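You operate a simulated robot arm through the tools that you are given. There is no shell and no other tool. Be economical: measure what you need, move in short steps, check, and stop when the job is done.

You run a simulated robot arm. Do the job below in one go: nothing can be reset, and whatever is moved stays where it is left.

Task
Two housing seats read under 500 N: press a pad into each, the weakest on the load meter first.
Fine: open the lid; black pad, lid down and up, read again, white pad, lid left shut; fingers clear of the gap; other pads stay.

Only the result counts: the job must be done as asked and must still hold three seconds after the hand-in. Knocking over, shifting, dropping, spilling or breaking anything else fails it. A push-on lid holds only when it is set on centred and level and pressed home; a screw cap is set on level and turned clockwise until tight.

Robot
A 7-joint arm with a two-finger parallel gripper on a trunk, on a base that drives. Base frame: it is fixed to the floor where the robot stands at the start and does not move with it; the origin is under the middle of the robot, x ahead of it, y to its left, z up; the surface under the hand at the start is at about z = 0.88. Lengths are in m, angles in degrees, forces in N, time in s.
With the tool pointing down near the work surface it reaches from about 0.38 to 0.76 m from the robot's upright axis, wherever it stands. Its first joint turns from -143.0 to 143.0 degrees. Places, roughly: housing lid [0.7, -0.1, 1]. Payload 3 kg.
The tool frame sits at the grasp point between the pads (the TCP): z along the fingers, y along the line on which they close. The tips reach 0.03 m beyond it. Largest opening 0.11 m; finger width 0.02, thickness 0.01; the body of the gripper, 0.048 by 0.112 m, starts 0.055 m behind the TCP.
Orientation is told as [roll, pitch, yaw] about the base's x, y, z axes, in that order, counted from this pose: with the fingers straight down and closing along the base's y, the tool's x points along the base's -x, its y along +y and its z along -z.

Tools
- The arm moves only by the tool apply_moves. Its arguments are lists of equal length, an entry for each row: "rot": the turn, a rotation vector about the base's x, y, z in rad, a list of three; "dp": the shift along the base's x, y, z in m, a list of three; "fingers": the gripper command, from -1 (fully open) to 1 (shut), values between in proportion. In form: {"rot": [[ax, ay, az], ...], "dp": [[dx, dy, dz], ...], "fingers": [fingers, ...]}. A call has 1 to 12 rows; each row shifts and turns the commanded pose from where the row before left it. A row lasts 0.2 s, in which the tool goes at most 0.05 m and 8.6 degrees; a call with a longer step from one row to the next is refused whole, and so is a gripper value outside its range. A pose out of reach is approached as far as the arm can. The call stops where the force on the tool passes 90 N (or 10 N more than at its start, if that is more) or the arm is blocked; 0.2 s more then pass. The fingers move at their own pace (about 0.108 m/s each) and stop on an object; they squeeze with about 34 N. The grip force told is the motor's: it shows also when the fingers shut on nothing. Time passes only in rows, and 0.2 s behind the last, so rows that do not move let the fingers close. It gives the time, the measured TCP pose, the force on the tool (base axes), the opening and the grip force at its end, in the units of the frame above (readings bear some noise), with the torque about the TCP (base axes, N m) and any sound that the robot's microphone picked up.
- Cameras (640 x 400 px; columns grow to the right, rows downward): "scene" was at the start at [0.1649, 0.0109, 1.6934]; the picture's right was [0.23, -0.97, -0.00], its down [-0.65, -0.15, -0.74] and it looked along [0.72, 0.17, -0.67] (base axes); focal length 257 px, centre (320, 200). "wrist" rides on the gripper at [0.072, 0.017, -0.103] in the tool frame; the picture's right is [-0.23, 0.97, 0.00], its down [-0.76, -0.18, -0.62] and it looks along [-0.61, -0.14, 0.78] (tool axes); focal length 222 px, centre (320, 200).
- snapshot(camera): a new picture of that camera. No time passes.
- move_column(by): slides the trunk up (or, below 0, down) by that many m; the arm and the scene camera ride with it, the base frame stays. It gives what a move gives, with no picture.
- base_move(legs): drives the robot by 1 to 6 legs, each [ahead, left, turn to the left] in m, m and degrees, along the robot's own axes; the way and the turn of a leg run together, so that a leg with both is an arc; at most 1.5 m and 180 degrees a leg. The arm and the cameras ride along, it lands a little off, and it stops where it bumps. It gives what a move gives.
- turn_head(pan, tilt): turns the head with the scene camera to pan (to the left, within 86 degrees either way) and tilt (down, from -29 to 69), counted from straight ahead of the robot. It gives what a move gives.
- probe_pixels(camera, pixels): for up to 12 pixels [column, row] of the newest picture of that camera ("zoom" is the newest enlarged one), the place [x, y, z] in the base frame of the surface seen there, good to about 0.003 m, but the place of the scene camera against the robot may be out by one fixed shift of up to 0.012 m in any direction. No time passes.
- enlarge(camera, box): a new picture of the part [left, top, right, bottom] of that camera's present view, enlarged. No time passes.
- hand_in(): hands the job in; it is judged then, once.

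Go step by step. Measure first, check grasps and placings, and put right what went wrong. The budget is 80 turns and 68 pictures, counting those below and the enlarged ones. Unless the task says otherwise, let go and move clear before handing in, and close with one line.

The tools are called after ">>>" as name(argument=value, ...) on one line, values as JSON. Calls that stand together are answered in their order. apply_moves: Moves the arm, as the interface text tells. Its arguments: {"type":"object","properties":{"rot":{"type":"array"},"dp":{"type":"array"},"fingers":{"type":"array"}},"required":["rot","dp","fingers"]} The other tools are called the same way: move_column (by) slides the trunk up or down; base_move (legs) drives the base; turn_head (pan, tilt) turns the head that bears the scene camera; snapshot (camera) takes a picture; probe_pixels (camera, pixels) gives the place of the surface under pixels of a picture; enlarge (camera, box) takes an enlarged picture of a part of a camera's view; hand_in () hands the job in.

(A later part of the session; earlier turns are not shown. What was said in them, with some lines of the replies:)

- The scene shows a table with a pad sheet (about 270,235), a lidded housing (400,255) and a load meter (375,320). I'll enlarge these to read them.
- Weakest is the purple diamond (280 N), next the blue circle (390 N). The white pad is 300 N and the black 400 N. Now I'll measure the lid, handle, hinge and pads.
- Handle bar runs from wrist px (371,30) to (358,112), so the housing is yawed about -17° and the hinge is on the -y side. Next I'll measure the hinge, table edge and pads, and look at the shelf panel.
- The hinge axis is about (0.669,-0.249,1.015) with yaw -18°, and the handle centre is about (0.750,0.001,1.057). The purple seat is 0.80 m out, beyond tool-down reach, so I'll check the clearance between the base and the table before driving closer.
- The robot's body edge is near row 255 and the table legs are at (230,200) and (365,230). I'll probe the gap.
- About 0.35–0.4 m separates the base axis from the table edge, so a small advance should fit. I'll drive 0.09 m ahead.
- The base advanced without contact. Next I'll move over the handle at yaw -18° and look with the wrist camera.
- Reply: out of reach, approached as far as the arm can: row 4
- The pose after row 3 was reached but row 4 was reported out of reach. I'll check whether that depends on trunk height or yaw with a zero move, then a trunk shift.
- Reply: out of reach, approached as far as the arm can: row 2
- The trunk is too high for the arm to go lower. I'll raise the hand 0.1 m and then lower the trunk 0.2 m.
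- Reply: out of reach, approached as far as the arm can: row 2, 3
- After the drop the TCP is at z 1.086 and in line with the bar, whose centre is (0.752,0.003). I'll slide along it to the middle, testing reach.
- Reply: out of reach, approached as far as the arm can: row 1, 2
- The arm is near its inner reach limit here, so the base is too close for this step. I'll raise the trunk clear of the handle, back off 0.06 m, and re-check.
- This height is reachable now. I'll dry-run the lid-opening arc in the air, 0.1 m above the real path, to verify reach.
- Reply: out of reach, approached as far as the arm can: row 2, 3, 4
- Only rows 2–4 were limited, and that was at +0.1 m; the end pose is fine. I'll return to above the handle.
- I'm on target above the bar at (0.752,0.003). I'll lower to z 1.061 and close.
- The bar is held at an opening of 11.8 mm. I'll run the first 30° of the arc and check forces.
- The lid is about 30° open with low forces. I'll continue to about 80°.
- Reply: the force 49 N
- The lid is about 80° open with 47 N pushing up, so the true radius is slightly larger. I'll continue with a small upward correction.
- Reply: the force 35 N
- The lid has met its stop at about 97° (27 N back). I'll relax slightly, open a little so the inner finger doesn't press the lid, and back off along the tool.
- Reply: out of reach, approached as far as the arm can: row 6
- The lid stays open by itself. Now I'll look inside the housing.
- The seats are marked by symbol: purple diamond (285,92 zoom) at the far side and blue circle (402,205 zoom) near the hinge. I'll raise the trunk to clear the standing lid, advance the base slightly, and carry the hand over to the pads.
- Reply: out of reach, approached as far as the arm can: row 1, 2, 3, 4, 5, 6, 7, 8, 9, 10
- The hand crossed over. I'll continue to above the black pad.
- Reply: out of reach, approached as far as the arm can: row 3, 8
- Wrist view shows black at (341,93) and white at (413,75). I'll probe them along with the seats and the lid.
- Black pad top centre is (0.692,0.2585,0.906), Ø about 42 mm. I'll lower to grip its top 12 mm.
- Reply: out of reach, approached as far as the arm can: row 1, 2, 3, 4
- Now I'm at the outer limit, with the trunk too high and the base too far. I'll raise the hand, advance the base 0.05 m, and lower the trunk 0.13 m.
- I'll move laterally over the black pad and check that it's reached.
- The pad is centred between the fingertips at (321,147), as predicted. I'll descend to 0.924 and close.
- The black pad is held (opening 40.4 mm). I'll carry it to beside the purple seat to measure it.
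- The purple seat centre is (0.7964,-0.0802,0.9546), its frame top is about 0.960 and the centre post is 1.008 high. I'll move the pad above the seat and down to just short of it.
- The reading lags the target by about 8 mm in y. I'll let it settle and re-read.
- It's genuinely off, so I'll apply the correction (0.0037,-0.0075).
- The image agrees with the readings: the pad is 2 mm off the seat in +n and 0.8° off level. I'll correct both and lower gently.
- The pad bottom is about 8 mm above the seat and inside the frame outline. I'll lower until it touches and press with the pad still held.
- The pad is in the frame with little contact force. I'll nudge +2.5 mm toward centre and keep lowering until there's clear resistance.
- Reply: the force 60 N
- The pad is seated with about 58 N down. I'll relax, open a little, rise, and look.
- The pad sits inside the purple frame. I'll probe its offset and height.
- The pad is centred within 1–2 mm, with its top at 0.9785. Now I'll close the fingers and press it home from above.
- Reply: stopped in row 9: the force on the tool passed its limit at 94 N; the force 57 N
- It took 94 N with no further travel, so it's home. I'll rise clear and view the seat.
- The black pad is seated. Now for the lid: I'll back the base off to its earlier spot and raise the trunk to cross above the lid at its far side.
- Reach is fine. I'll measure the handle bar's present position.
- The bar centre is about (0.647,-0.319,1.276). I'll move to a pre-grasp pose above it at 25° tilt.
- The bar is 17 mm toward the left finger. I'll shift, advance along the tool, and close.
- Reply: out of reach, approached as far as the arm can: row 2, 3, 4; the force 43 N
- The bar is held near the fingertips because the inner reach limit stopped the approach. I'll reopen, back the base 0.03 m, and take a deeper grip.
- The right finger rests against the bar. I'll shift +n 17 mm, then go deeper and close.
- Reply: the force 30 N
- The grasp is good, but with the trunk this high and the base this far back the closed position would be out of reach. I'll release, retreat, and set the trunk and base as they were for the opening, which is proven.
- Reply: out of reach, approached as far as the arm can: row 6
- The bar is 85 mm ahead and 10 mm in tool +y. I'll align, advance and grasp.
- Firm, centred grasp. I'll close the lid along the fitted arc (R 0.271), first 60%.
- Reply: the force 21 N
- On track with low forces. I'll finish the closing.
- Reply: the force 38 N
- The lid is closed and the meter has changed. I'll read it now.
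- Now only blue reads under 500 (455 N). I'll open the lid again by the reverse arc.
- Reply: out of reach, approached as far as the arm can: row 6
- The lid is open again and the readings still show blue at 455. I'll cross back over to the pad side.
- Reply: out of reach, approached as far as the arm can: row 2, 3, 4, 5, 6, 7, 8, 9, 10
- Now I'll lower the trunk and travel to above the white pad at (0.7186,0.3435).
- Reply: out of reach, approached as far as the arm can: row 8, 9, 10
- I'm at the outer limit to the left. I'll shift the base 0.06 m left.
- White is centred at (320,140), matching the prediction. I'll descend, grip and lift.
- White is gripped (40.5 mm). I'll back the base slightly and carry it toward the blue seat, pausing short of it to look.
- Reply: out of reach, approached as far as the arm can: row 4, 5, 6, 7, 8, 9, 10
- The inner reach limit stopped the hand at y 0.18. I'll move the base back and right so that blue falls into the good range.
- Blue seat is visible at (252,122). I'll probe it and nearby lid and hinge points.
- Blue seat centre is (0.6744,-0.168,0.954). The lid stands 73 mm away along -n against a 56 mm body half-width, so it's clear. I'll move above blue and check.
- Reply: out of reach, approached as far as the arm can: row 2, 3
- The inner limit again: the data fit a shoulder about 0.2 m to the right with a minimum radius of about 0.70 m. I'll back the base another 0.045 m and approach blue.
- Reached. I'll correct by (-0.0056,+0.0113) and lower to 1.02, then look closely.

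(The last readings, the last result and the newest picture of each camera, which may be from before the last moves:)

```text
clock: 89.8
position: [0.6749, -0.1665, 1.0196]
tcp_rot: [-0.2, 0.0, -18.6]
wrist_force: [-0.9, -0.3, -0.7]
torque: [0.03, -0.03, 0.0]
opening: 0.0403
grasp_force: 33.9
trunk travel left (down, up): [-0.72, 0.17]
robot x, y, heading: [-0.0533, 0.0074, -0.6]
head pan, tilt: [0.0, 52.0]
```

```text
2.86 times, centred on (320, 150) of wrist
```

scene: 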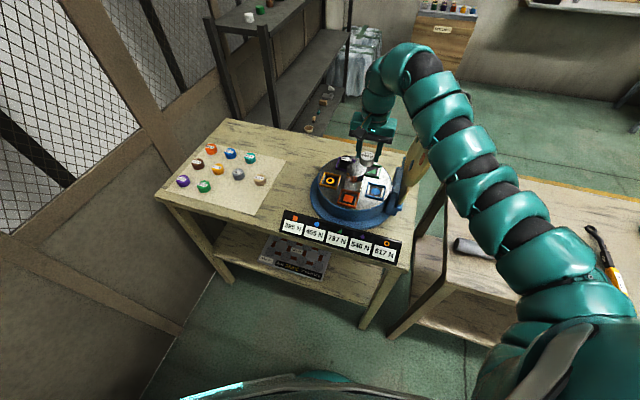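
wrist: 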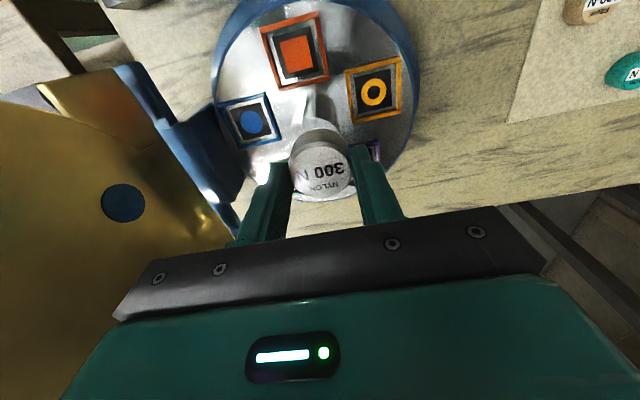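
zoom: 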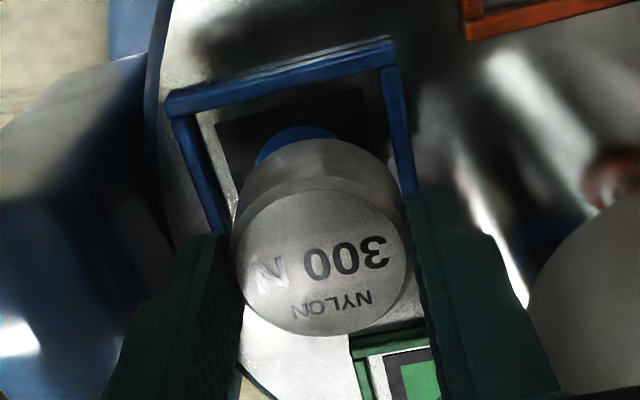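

The frame looks about 3 mm toward -n of the pad. I'll shift that much and lower to 1.003.

>>> apply_moves(rot=[[0.003, 0, 0.008], [0, 0, 0], [0, 0, 0], [0, 0, 0]], dp=[[-0.0008, -0.0024, -0.006], [0, 0, -0.006], [0, 0, -0.004], [0, 0, 0]], fingers=[1, 1, 1, 1])

>>> enlarge(camera="wrist", box=[208, 80, 432, 220])

```text
clock: 90.8
position: [0.6742, -0.1684, 1.0043]
tcp_rot: [-0.1, -0.2, -18.0]
wrist_force: [-0.4, 0.1, -1.0]
torque: [-0.01, 0.0, 0.0]
opening: 0.04
grasp_force: 33.8
trunk travel left (down, up): [-0.72, 0.17]
robot x, y, heading: [-0.0542, 0.0042, -0.4]
head pan, tilt: [0.0, 52.0]
```

```text
2.86 times, centred on (320, 150) of wrist
```

zoom: 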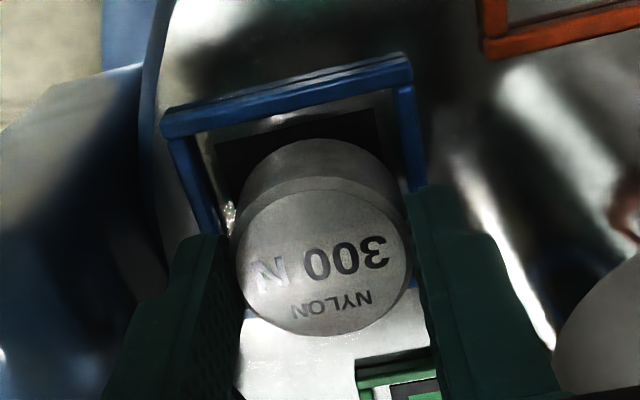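

The pad is inside the outline, slightly right (23 px gap against 8 px). I'll shift -n 1.5 mm and press down.

>>> apply_moves(rot=[[0, 0, 0], [0, 0, 0], [0, 0, 0], [0, 0, 0], [0, 0, 0]], dp=[[-0.0004, -0.0014, -0.004], [0, 0, -0.004], [0, 0, -0.003], [0, 0, -0.003], [0, 0, -0.002]], fingers=[1, 1, 1, 1, 1])

```text
clock: 92.0
position: [0.6727, -0.1668, 0.9919]
tcp_rot: [-0.1, -0.4, -18.0]
wrist_force: [10.1, 0.7, 29.4]
torque: [0.17, -0.51, -0.06]
opening: 0.0404
grasp_force: 33.6
trunk travel left (down, up): [-0.72, 0.17]
robot x, y, heading: [-0.0489, 0.0062, -0.5]
head pan, tilt: [0.0, 52.0]
```

Seated at the same height as the black pad (0.992) with 29 N of contact. I'll release, rise, and look.

>>> apply_moves(rot=[[0, 0, 0], [0, 0, 0], [0, 0, 0], [0, 0, 0], [0, 0, 0]], dp=[[0, 0, 0.003], [0, 0, 0], [0, 0, 0.015], [0, 0, 0.03], [0, 0, 0.02]], fingers=[0, 0, 0, 0, 0])

>>> enlarge(camera="wrist", box=[210, 40, 430, 200])

>>> probe_pixels(camera="zoom", pixels=[[312, 225], [256, 235], [366, 215], [300, 175], [318, 270]])

```text
clock: 93.2
position: [0.6735, -0.174, 1.056]
tcp_rot: [0.0, 0.1, -18.2]
wrist_force: [0.0, 0.3, -0.7]
torque: [0.04, 0.01, -0.01]
opening: 0.055
grasp_force: 0.1
trunk travel left (down, up): [-0.72, 0.17]
robot x, y, heading: [-0.0509, 0.005, -0.6]
head pan, tilt: [0.0, 52.0]
```

```text
2.50 times, centred on (320, 120) of wrist
```

zoom: 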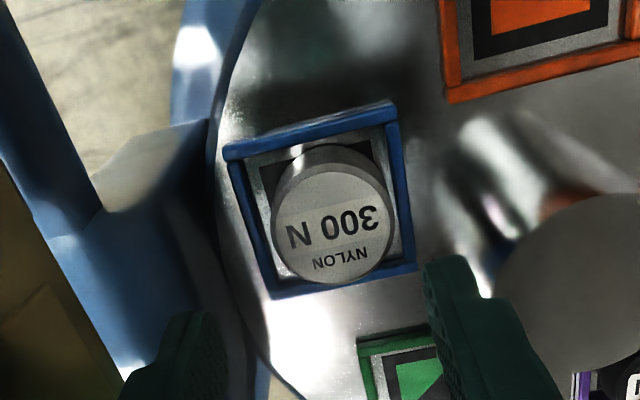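

```text
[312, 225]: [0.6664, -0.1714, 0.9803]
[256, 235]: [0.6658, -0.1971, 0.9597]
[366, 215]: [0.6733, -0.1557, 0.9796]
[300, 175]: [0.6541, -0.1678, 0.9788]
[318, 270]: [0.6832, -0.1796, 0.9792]
```

Well seated, with its top at 0.979. I'll press it home with closed fingers.

>>> apply_moves(rot=[[0, 0, 0], [0, 0, 0], [0, 0, 0], [0, 0, 0], [0, 0, 0], [0, 0, 0], [0, 0, 0], [0, 0, 0], [0, 0, 0]], dp=[[0, 0.006, 0], [0, 0, 0], [0, 0, 0], [0, 0, -0.035], [0, 0, -0.007], [0, 0, -0.005], [0, 0, -0.004], [0, 0, -0.003], [0, 0, -0.003]], fingers=[1, 1, 1, 1, 1, 1, 1, 1, 1])

```text
clock: 95.3
position: [0.675, -0.1657, 1.0092]
tcp_rot: [0.4, -1.6, -18.0]
wrist_force: [-2.3, 1.8, 44.1]
torque: [0.12, 0.38, 0.09]
opening: 0.0
grasp_force: 34.1
trunk travel left (down, up): [-0.72, 0.17]
robot x, y, heading: [-0.0528, 0.004, -0.7]
head pan, tilt: [0.0, 52.0]
stopped in row 9: the force on the tool passed its limit at 94 N (the readings are from after the stop); the commanded pose is now the measured one
```

Home at 94 N, same height. Now I'll rise away from the lid, restore the base and trunk to the proven crossing setup.

>>> apply_moves(rot=[[0, 0, 0], [-0.004, 0.015, 0], [0, 0, 0], [0, 0, 0], [0, 0, 0]], dp=[[0, 0, 0.025], [0, 0, 0.04], [0.002, 0.025, 0.035], [0.002, 0.03, 0.025], [0.002, 0.025, 0]], fingers=[1, 1, 1, 1, 0.36])

>>> base_move(legs=[[0.073, -0.004, 0.6]])

>>> move_column(by=0.12)

>>> snapshot(camera="wrist")

```text
clock: 96.5
position: [0.6837, -0.0856, 1.1263]
tcp_rot: [-0.3, -0.1, -18.3]
wrist_force: [0.1, 0.1, 0.0]
torque: [-0.01, 0.01, 0.0]
opening: 0.0354
grasp_force: 0.1
trunk travel left (down, up): [-0.72, 0.17]
robot x, y, heading: [-0.052, 0.005, -0.5]
head pan, tilt: [0.0, 52.0]
```

```text
clock: 97.5
position: [0.759, -0.0836, 1.126]
tcp_rot: [-0.2, -0.1, -17.6]
wrist_force: [0.3, 0.5, 0.3]
torque: [0.0, 0.0, 0.01]
opening: 0.0352
grasp_force: 0.0
trunk travel left (down, up): [-0.72, 0.17]
robot x, y, heading: [0.0186, -0.0026, 0.0]
head pan, tilt: [0.0, 52.0]
```

```text
clock: 99.0
position: [0.7576, -0.0823, 1.2463]
tcp_rot: [-0.3, 0.0, -17.5]
wrist_force: [0.3, -0.2, 0.7]
torque: [0.01, 0.01, 0.0]
opening: 0.0355
grasp_force: 0.2
trunk travel left (down, up): [-0.84, 0.05]
robot x, y, heading: [0.0203, 0.0045, 0.1]
head pan, tilt: [0.0, 52.0]
```

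```text
6 pictures are left
```

wrist: 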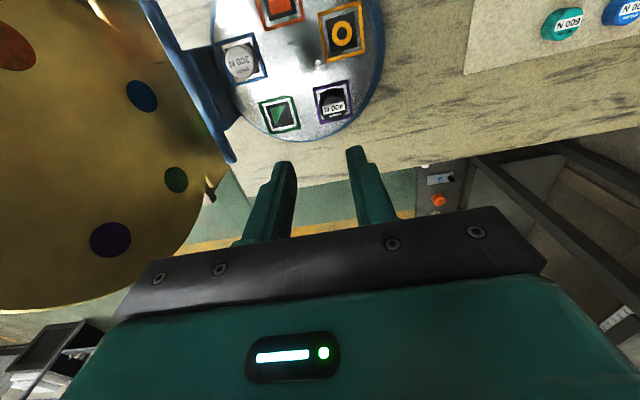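

Both pads are seated (white in blue, black in purple). I'll cross over the lid's far edge to above the handle.

>>> apply_moves(rot=[[0.083, -0.027, -0.006], [0.083, -0.027, 0], [0.083, -0.027, 0], [0.083, -0.027, 0], [0.083, -0.027, 0], [0, 0, 0], [0, 0, 0], [0, 0, 0], [0, 0, 0], [0, 0, 0], [0, 0, 0]], dp=[[0.008, -0.016, 0.037], [0.008, -0.016, 0.037], [0.008, -0.022, 0.037], [0, -0.04, 0.01], [0, -0.041, 0], [-0.007, -0.038, 0.003], [-0.007, -0.038, 0.003], [-0.007, -0.038, 0.003], [-0.04, -0.004, -0.005], [-0.04, -0.004, -0.005], [-0.04, -0.004, -0.005]], fingers=[0.36, 0.36, 0.36, 0.36, 0.36, 0.36, 0.36, 0.36, 0.36, 0.36, 0.36])

```text
clock: 101.4
position: [0.6376, -0.3451, 1.3648]
tcp_rot: [24.7, -0.3, -17.9]
wrist_force: [-0.4, -0.2, 0.1]
torque: [0.01, -0.06, -0.02]
opening: 0.0352
grasp_force: 0.0
trunk travel left (down, up): [-0.84, 0.05]
robot x, y, heading: [0.024, 0.0006, 0.1]
head pan, tilt: [0.0, 52.0]
```

Crossing done. Next I'll tilt to 50° at the retreat pose and lower the trunk.

>>> apply_moves(rot=[[0.083, -0.027, 0], [0.083, -0.027, 0], [0.083, -0.027, 0], [0.083, -0.027, 0], [0.083, -0.027, 0], [0, 0, 0]], dp=[[-0.0037, -0.0086, 0.018], [-0.0037, -0.0086, 0.018], [-0.0037, -0.0086, 0.018], [-0.0037, -0.0086, 0.018], [-0.0037, -0.0086, 0.018], [0, 0, 0]], fingers=[0.36, 0.36, 0.36, 0.36, 0.36, 0.36])

>>> move_column(by=-0.13)

```text
clock: 102.8
position: [0.6228, -0.3866, 1.4546]
tcp_rot: [49.8, -0.2, -18.1]
wrist_force: [-0.3, 0.2, 1.1]
torque: [-0.02, 0.0, -0.03]
opening: 0.0351
grasp_force: 0.1
trunk travel left (down, up): [-0.84, 0.05]
robot x, y, heading: [0.0203, 0.0036, -0.1]
head pan, tilt: [0.0, 52.0]
```

```text
clock: 104.4
position: [0.6226, -0.3875, 1.324]
tcp_rot: [49.8, -0.2, -18.0]
wrist_force: [-0.4, -0.1, -0.8]
torque: [-0.03, -0.03, -0.01]
opening: 0.035
grasp_force: 0.1
trunk travel left (down, up): [-0.71, 0.18]
robot x, y, heading: [0.0213, 0.0002, 0.3]
head pan, tilt: [0.0, 52.0]
```

This matches the earlier approach pose, so I'll repeat the proven approach and grasp.

>>> apply_moves(rot=[[0, 0, 0], [0, 0, 0], [0, 0, 0], [0, 0, 0], [0, 0, 0]], dp=[[0.0041, 0.004, 0.008], [0.0095, 0.0291, -0.0257], [0.0102, 0.0313, -0.0276], [0, 0, 0], [0, 0, 0]], fingers=[0.36, 0.36, 0.36, 1, 1])

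>>> snapshot(camera="wrist")

```text
clock: 105.6
position: [0.6473, -0.3202, 1.2767]
tcp_rot: [49.7, 0.0, -17.9]
wrist_force: [-4.4, 6.0, -17.9]
torque: [-0.38, -1.13, -0.17]
opening: 0.0119
grasp_force: 44.8
trunk travel left (down, up): [-0.71, 0.18]
robot x, y, heading: [0.0167, 0.0031, 0.2]
head pan, tilt: [0.0, 52.0]
```

```text
5 pictures are left
```

wrist: 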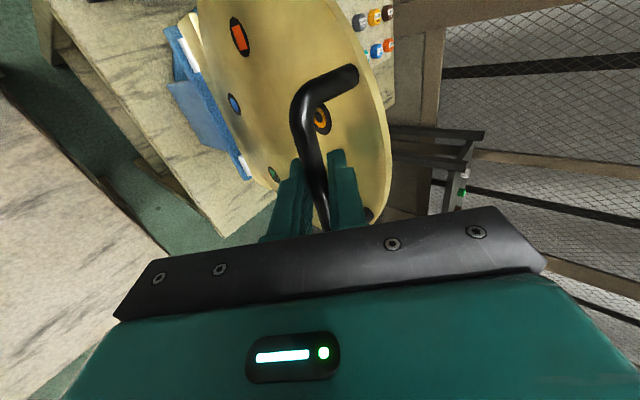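

The handle is held as before. I'll close the lid along the same arc.

>>> apply_moves(rot=[[-0.083, 0.027, 0], [-0.083, 0.027, 0], [-0.083, 0.027, 0], [-0.083, 0.027, 0], [-0.083, 0.027, 0], [-0.083, 0.027, 0]], dp=[[0.0139, 0.0427, 0.0083], [0.0141, 0.0434, 0.0006], [0.0139, 0.0429, -0.0069], [0.0133, 0.0411, -0.0145], [0.0125, 0.0383, -0.0214], [0.0111, 0.0342, -0.0279]], fingers=[1, 1, 1, 1, 1, 1])

>>> apply_moves(rot=[[-0.083, 0.027, 0], [-0.083, 0.027, 0], [-0.083, 0.027, 0], [-0.083, 0.027, 0], [0, 0, 0]], dp=[[0.0095, 0.0294, -0.0335], [0.0077, 0.0236, -0.0383], [0.0056, 0.0172, -0.0418], [0.0033, 0.0103, -0.0435], [0, 0, -0.003]], fingers=[1, 1, 1, 1, 1])

>>> snapshot(camera="scene")

```text
clock: 107.0
position: [0.7258, -0.0791, 1.2161]
tcp_rot: [19.6, 0.0, -18.0]
wrist_force: [17.2, 7.1, 1.1]
torque: [-0.03, 0.37, 0.15]
opening: 0.0118
grasp_force: 44.9
trunk travel left (down, up): [-0.71, 0.18]
robot x, y, heading: [0.0233, 0.0011, -0.1]
head pan, tilt: [0.0, 52.0]
```

```text
clock: 108.2
position: [0.7511, 0.0013, 1.0571]
tcp_rot: [-0.3, -0.3, -17.8]
wrist_force: [4.2, -1.4, 18.6]
torque: [0.39, 1.01, -0.02]
opening: 0.0118
grasp_force: 45.0
trunk travel left (down, up): [-0.71, 0.18]
robot x, y, heading: [0.0222, -0.0024, 0.2]
head pan, tilt: [0.0, 52.0]
```

```text
4 pictures are left
```

scene: 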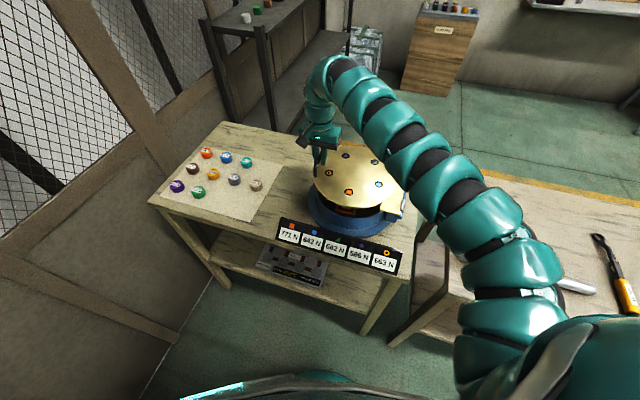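

The lid is down and the meter has updated. I'll open the fingers and rise straight up.

>>> apply_moves(rot=[[0, 0, 0], [0, 0, 0], [0, 0, 0], [0, 0, 0], [0, 0, 0]], dp=[[0, 0, 0.001], [0, 0, 0], [0, 0, 0.02], [0, 0, 0.04], [0, 0, 0.04]], fingers=[0.1, 0.1, 0.1, 0.1, 0.1])

>>> enlarge(camera="scene", box=[270, 130, 430, 285])

```text
clock: 109.4
position: [0.7488, 0.0012, 1.1583]
tcp_rot: [-0.4, -0.2, -17.9]
wrist_force: [-0.3, 0.3, -0.1]
torque: [0.02, 0.01, 0.02]
opening: 0.0494
grasp_force: 0.0
trunk travel left (down, up): [-0.71, 0.18]
robot x, y, heading: [0.0216, 0.0012, 0.0]
head pan, tilt: [0.0, 52.0]
```

```text
2.58 times, centred on (350, 208) of scene
```

zoom: 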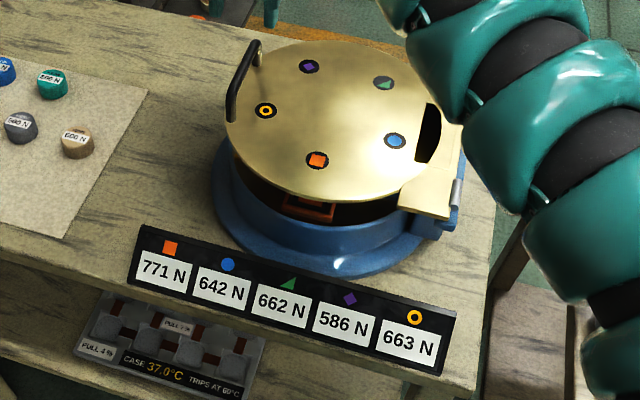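

All seats now read above 500 N (771, 642, 662, 586, 663), the lid is shut, and the hand is clear. I'm handing in.

>>> hand_in()

```text
The job is handed in.
```

The job is handed in: black pad pressed into the purple-diamond seat, then white into the blue-circle seat after the second reading. The lid is shut, the hand is clear, and all five seats now read above 500 N.
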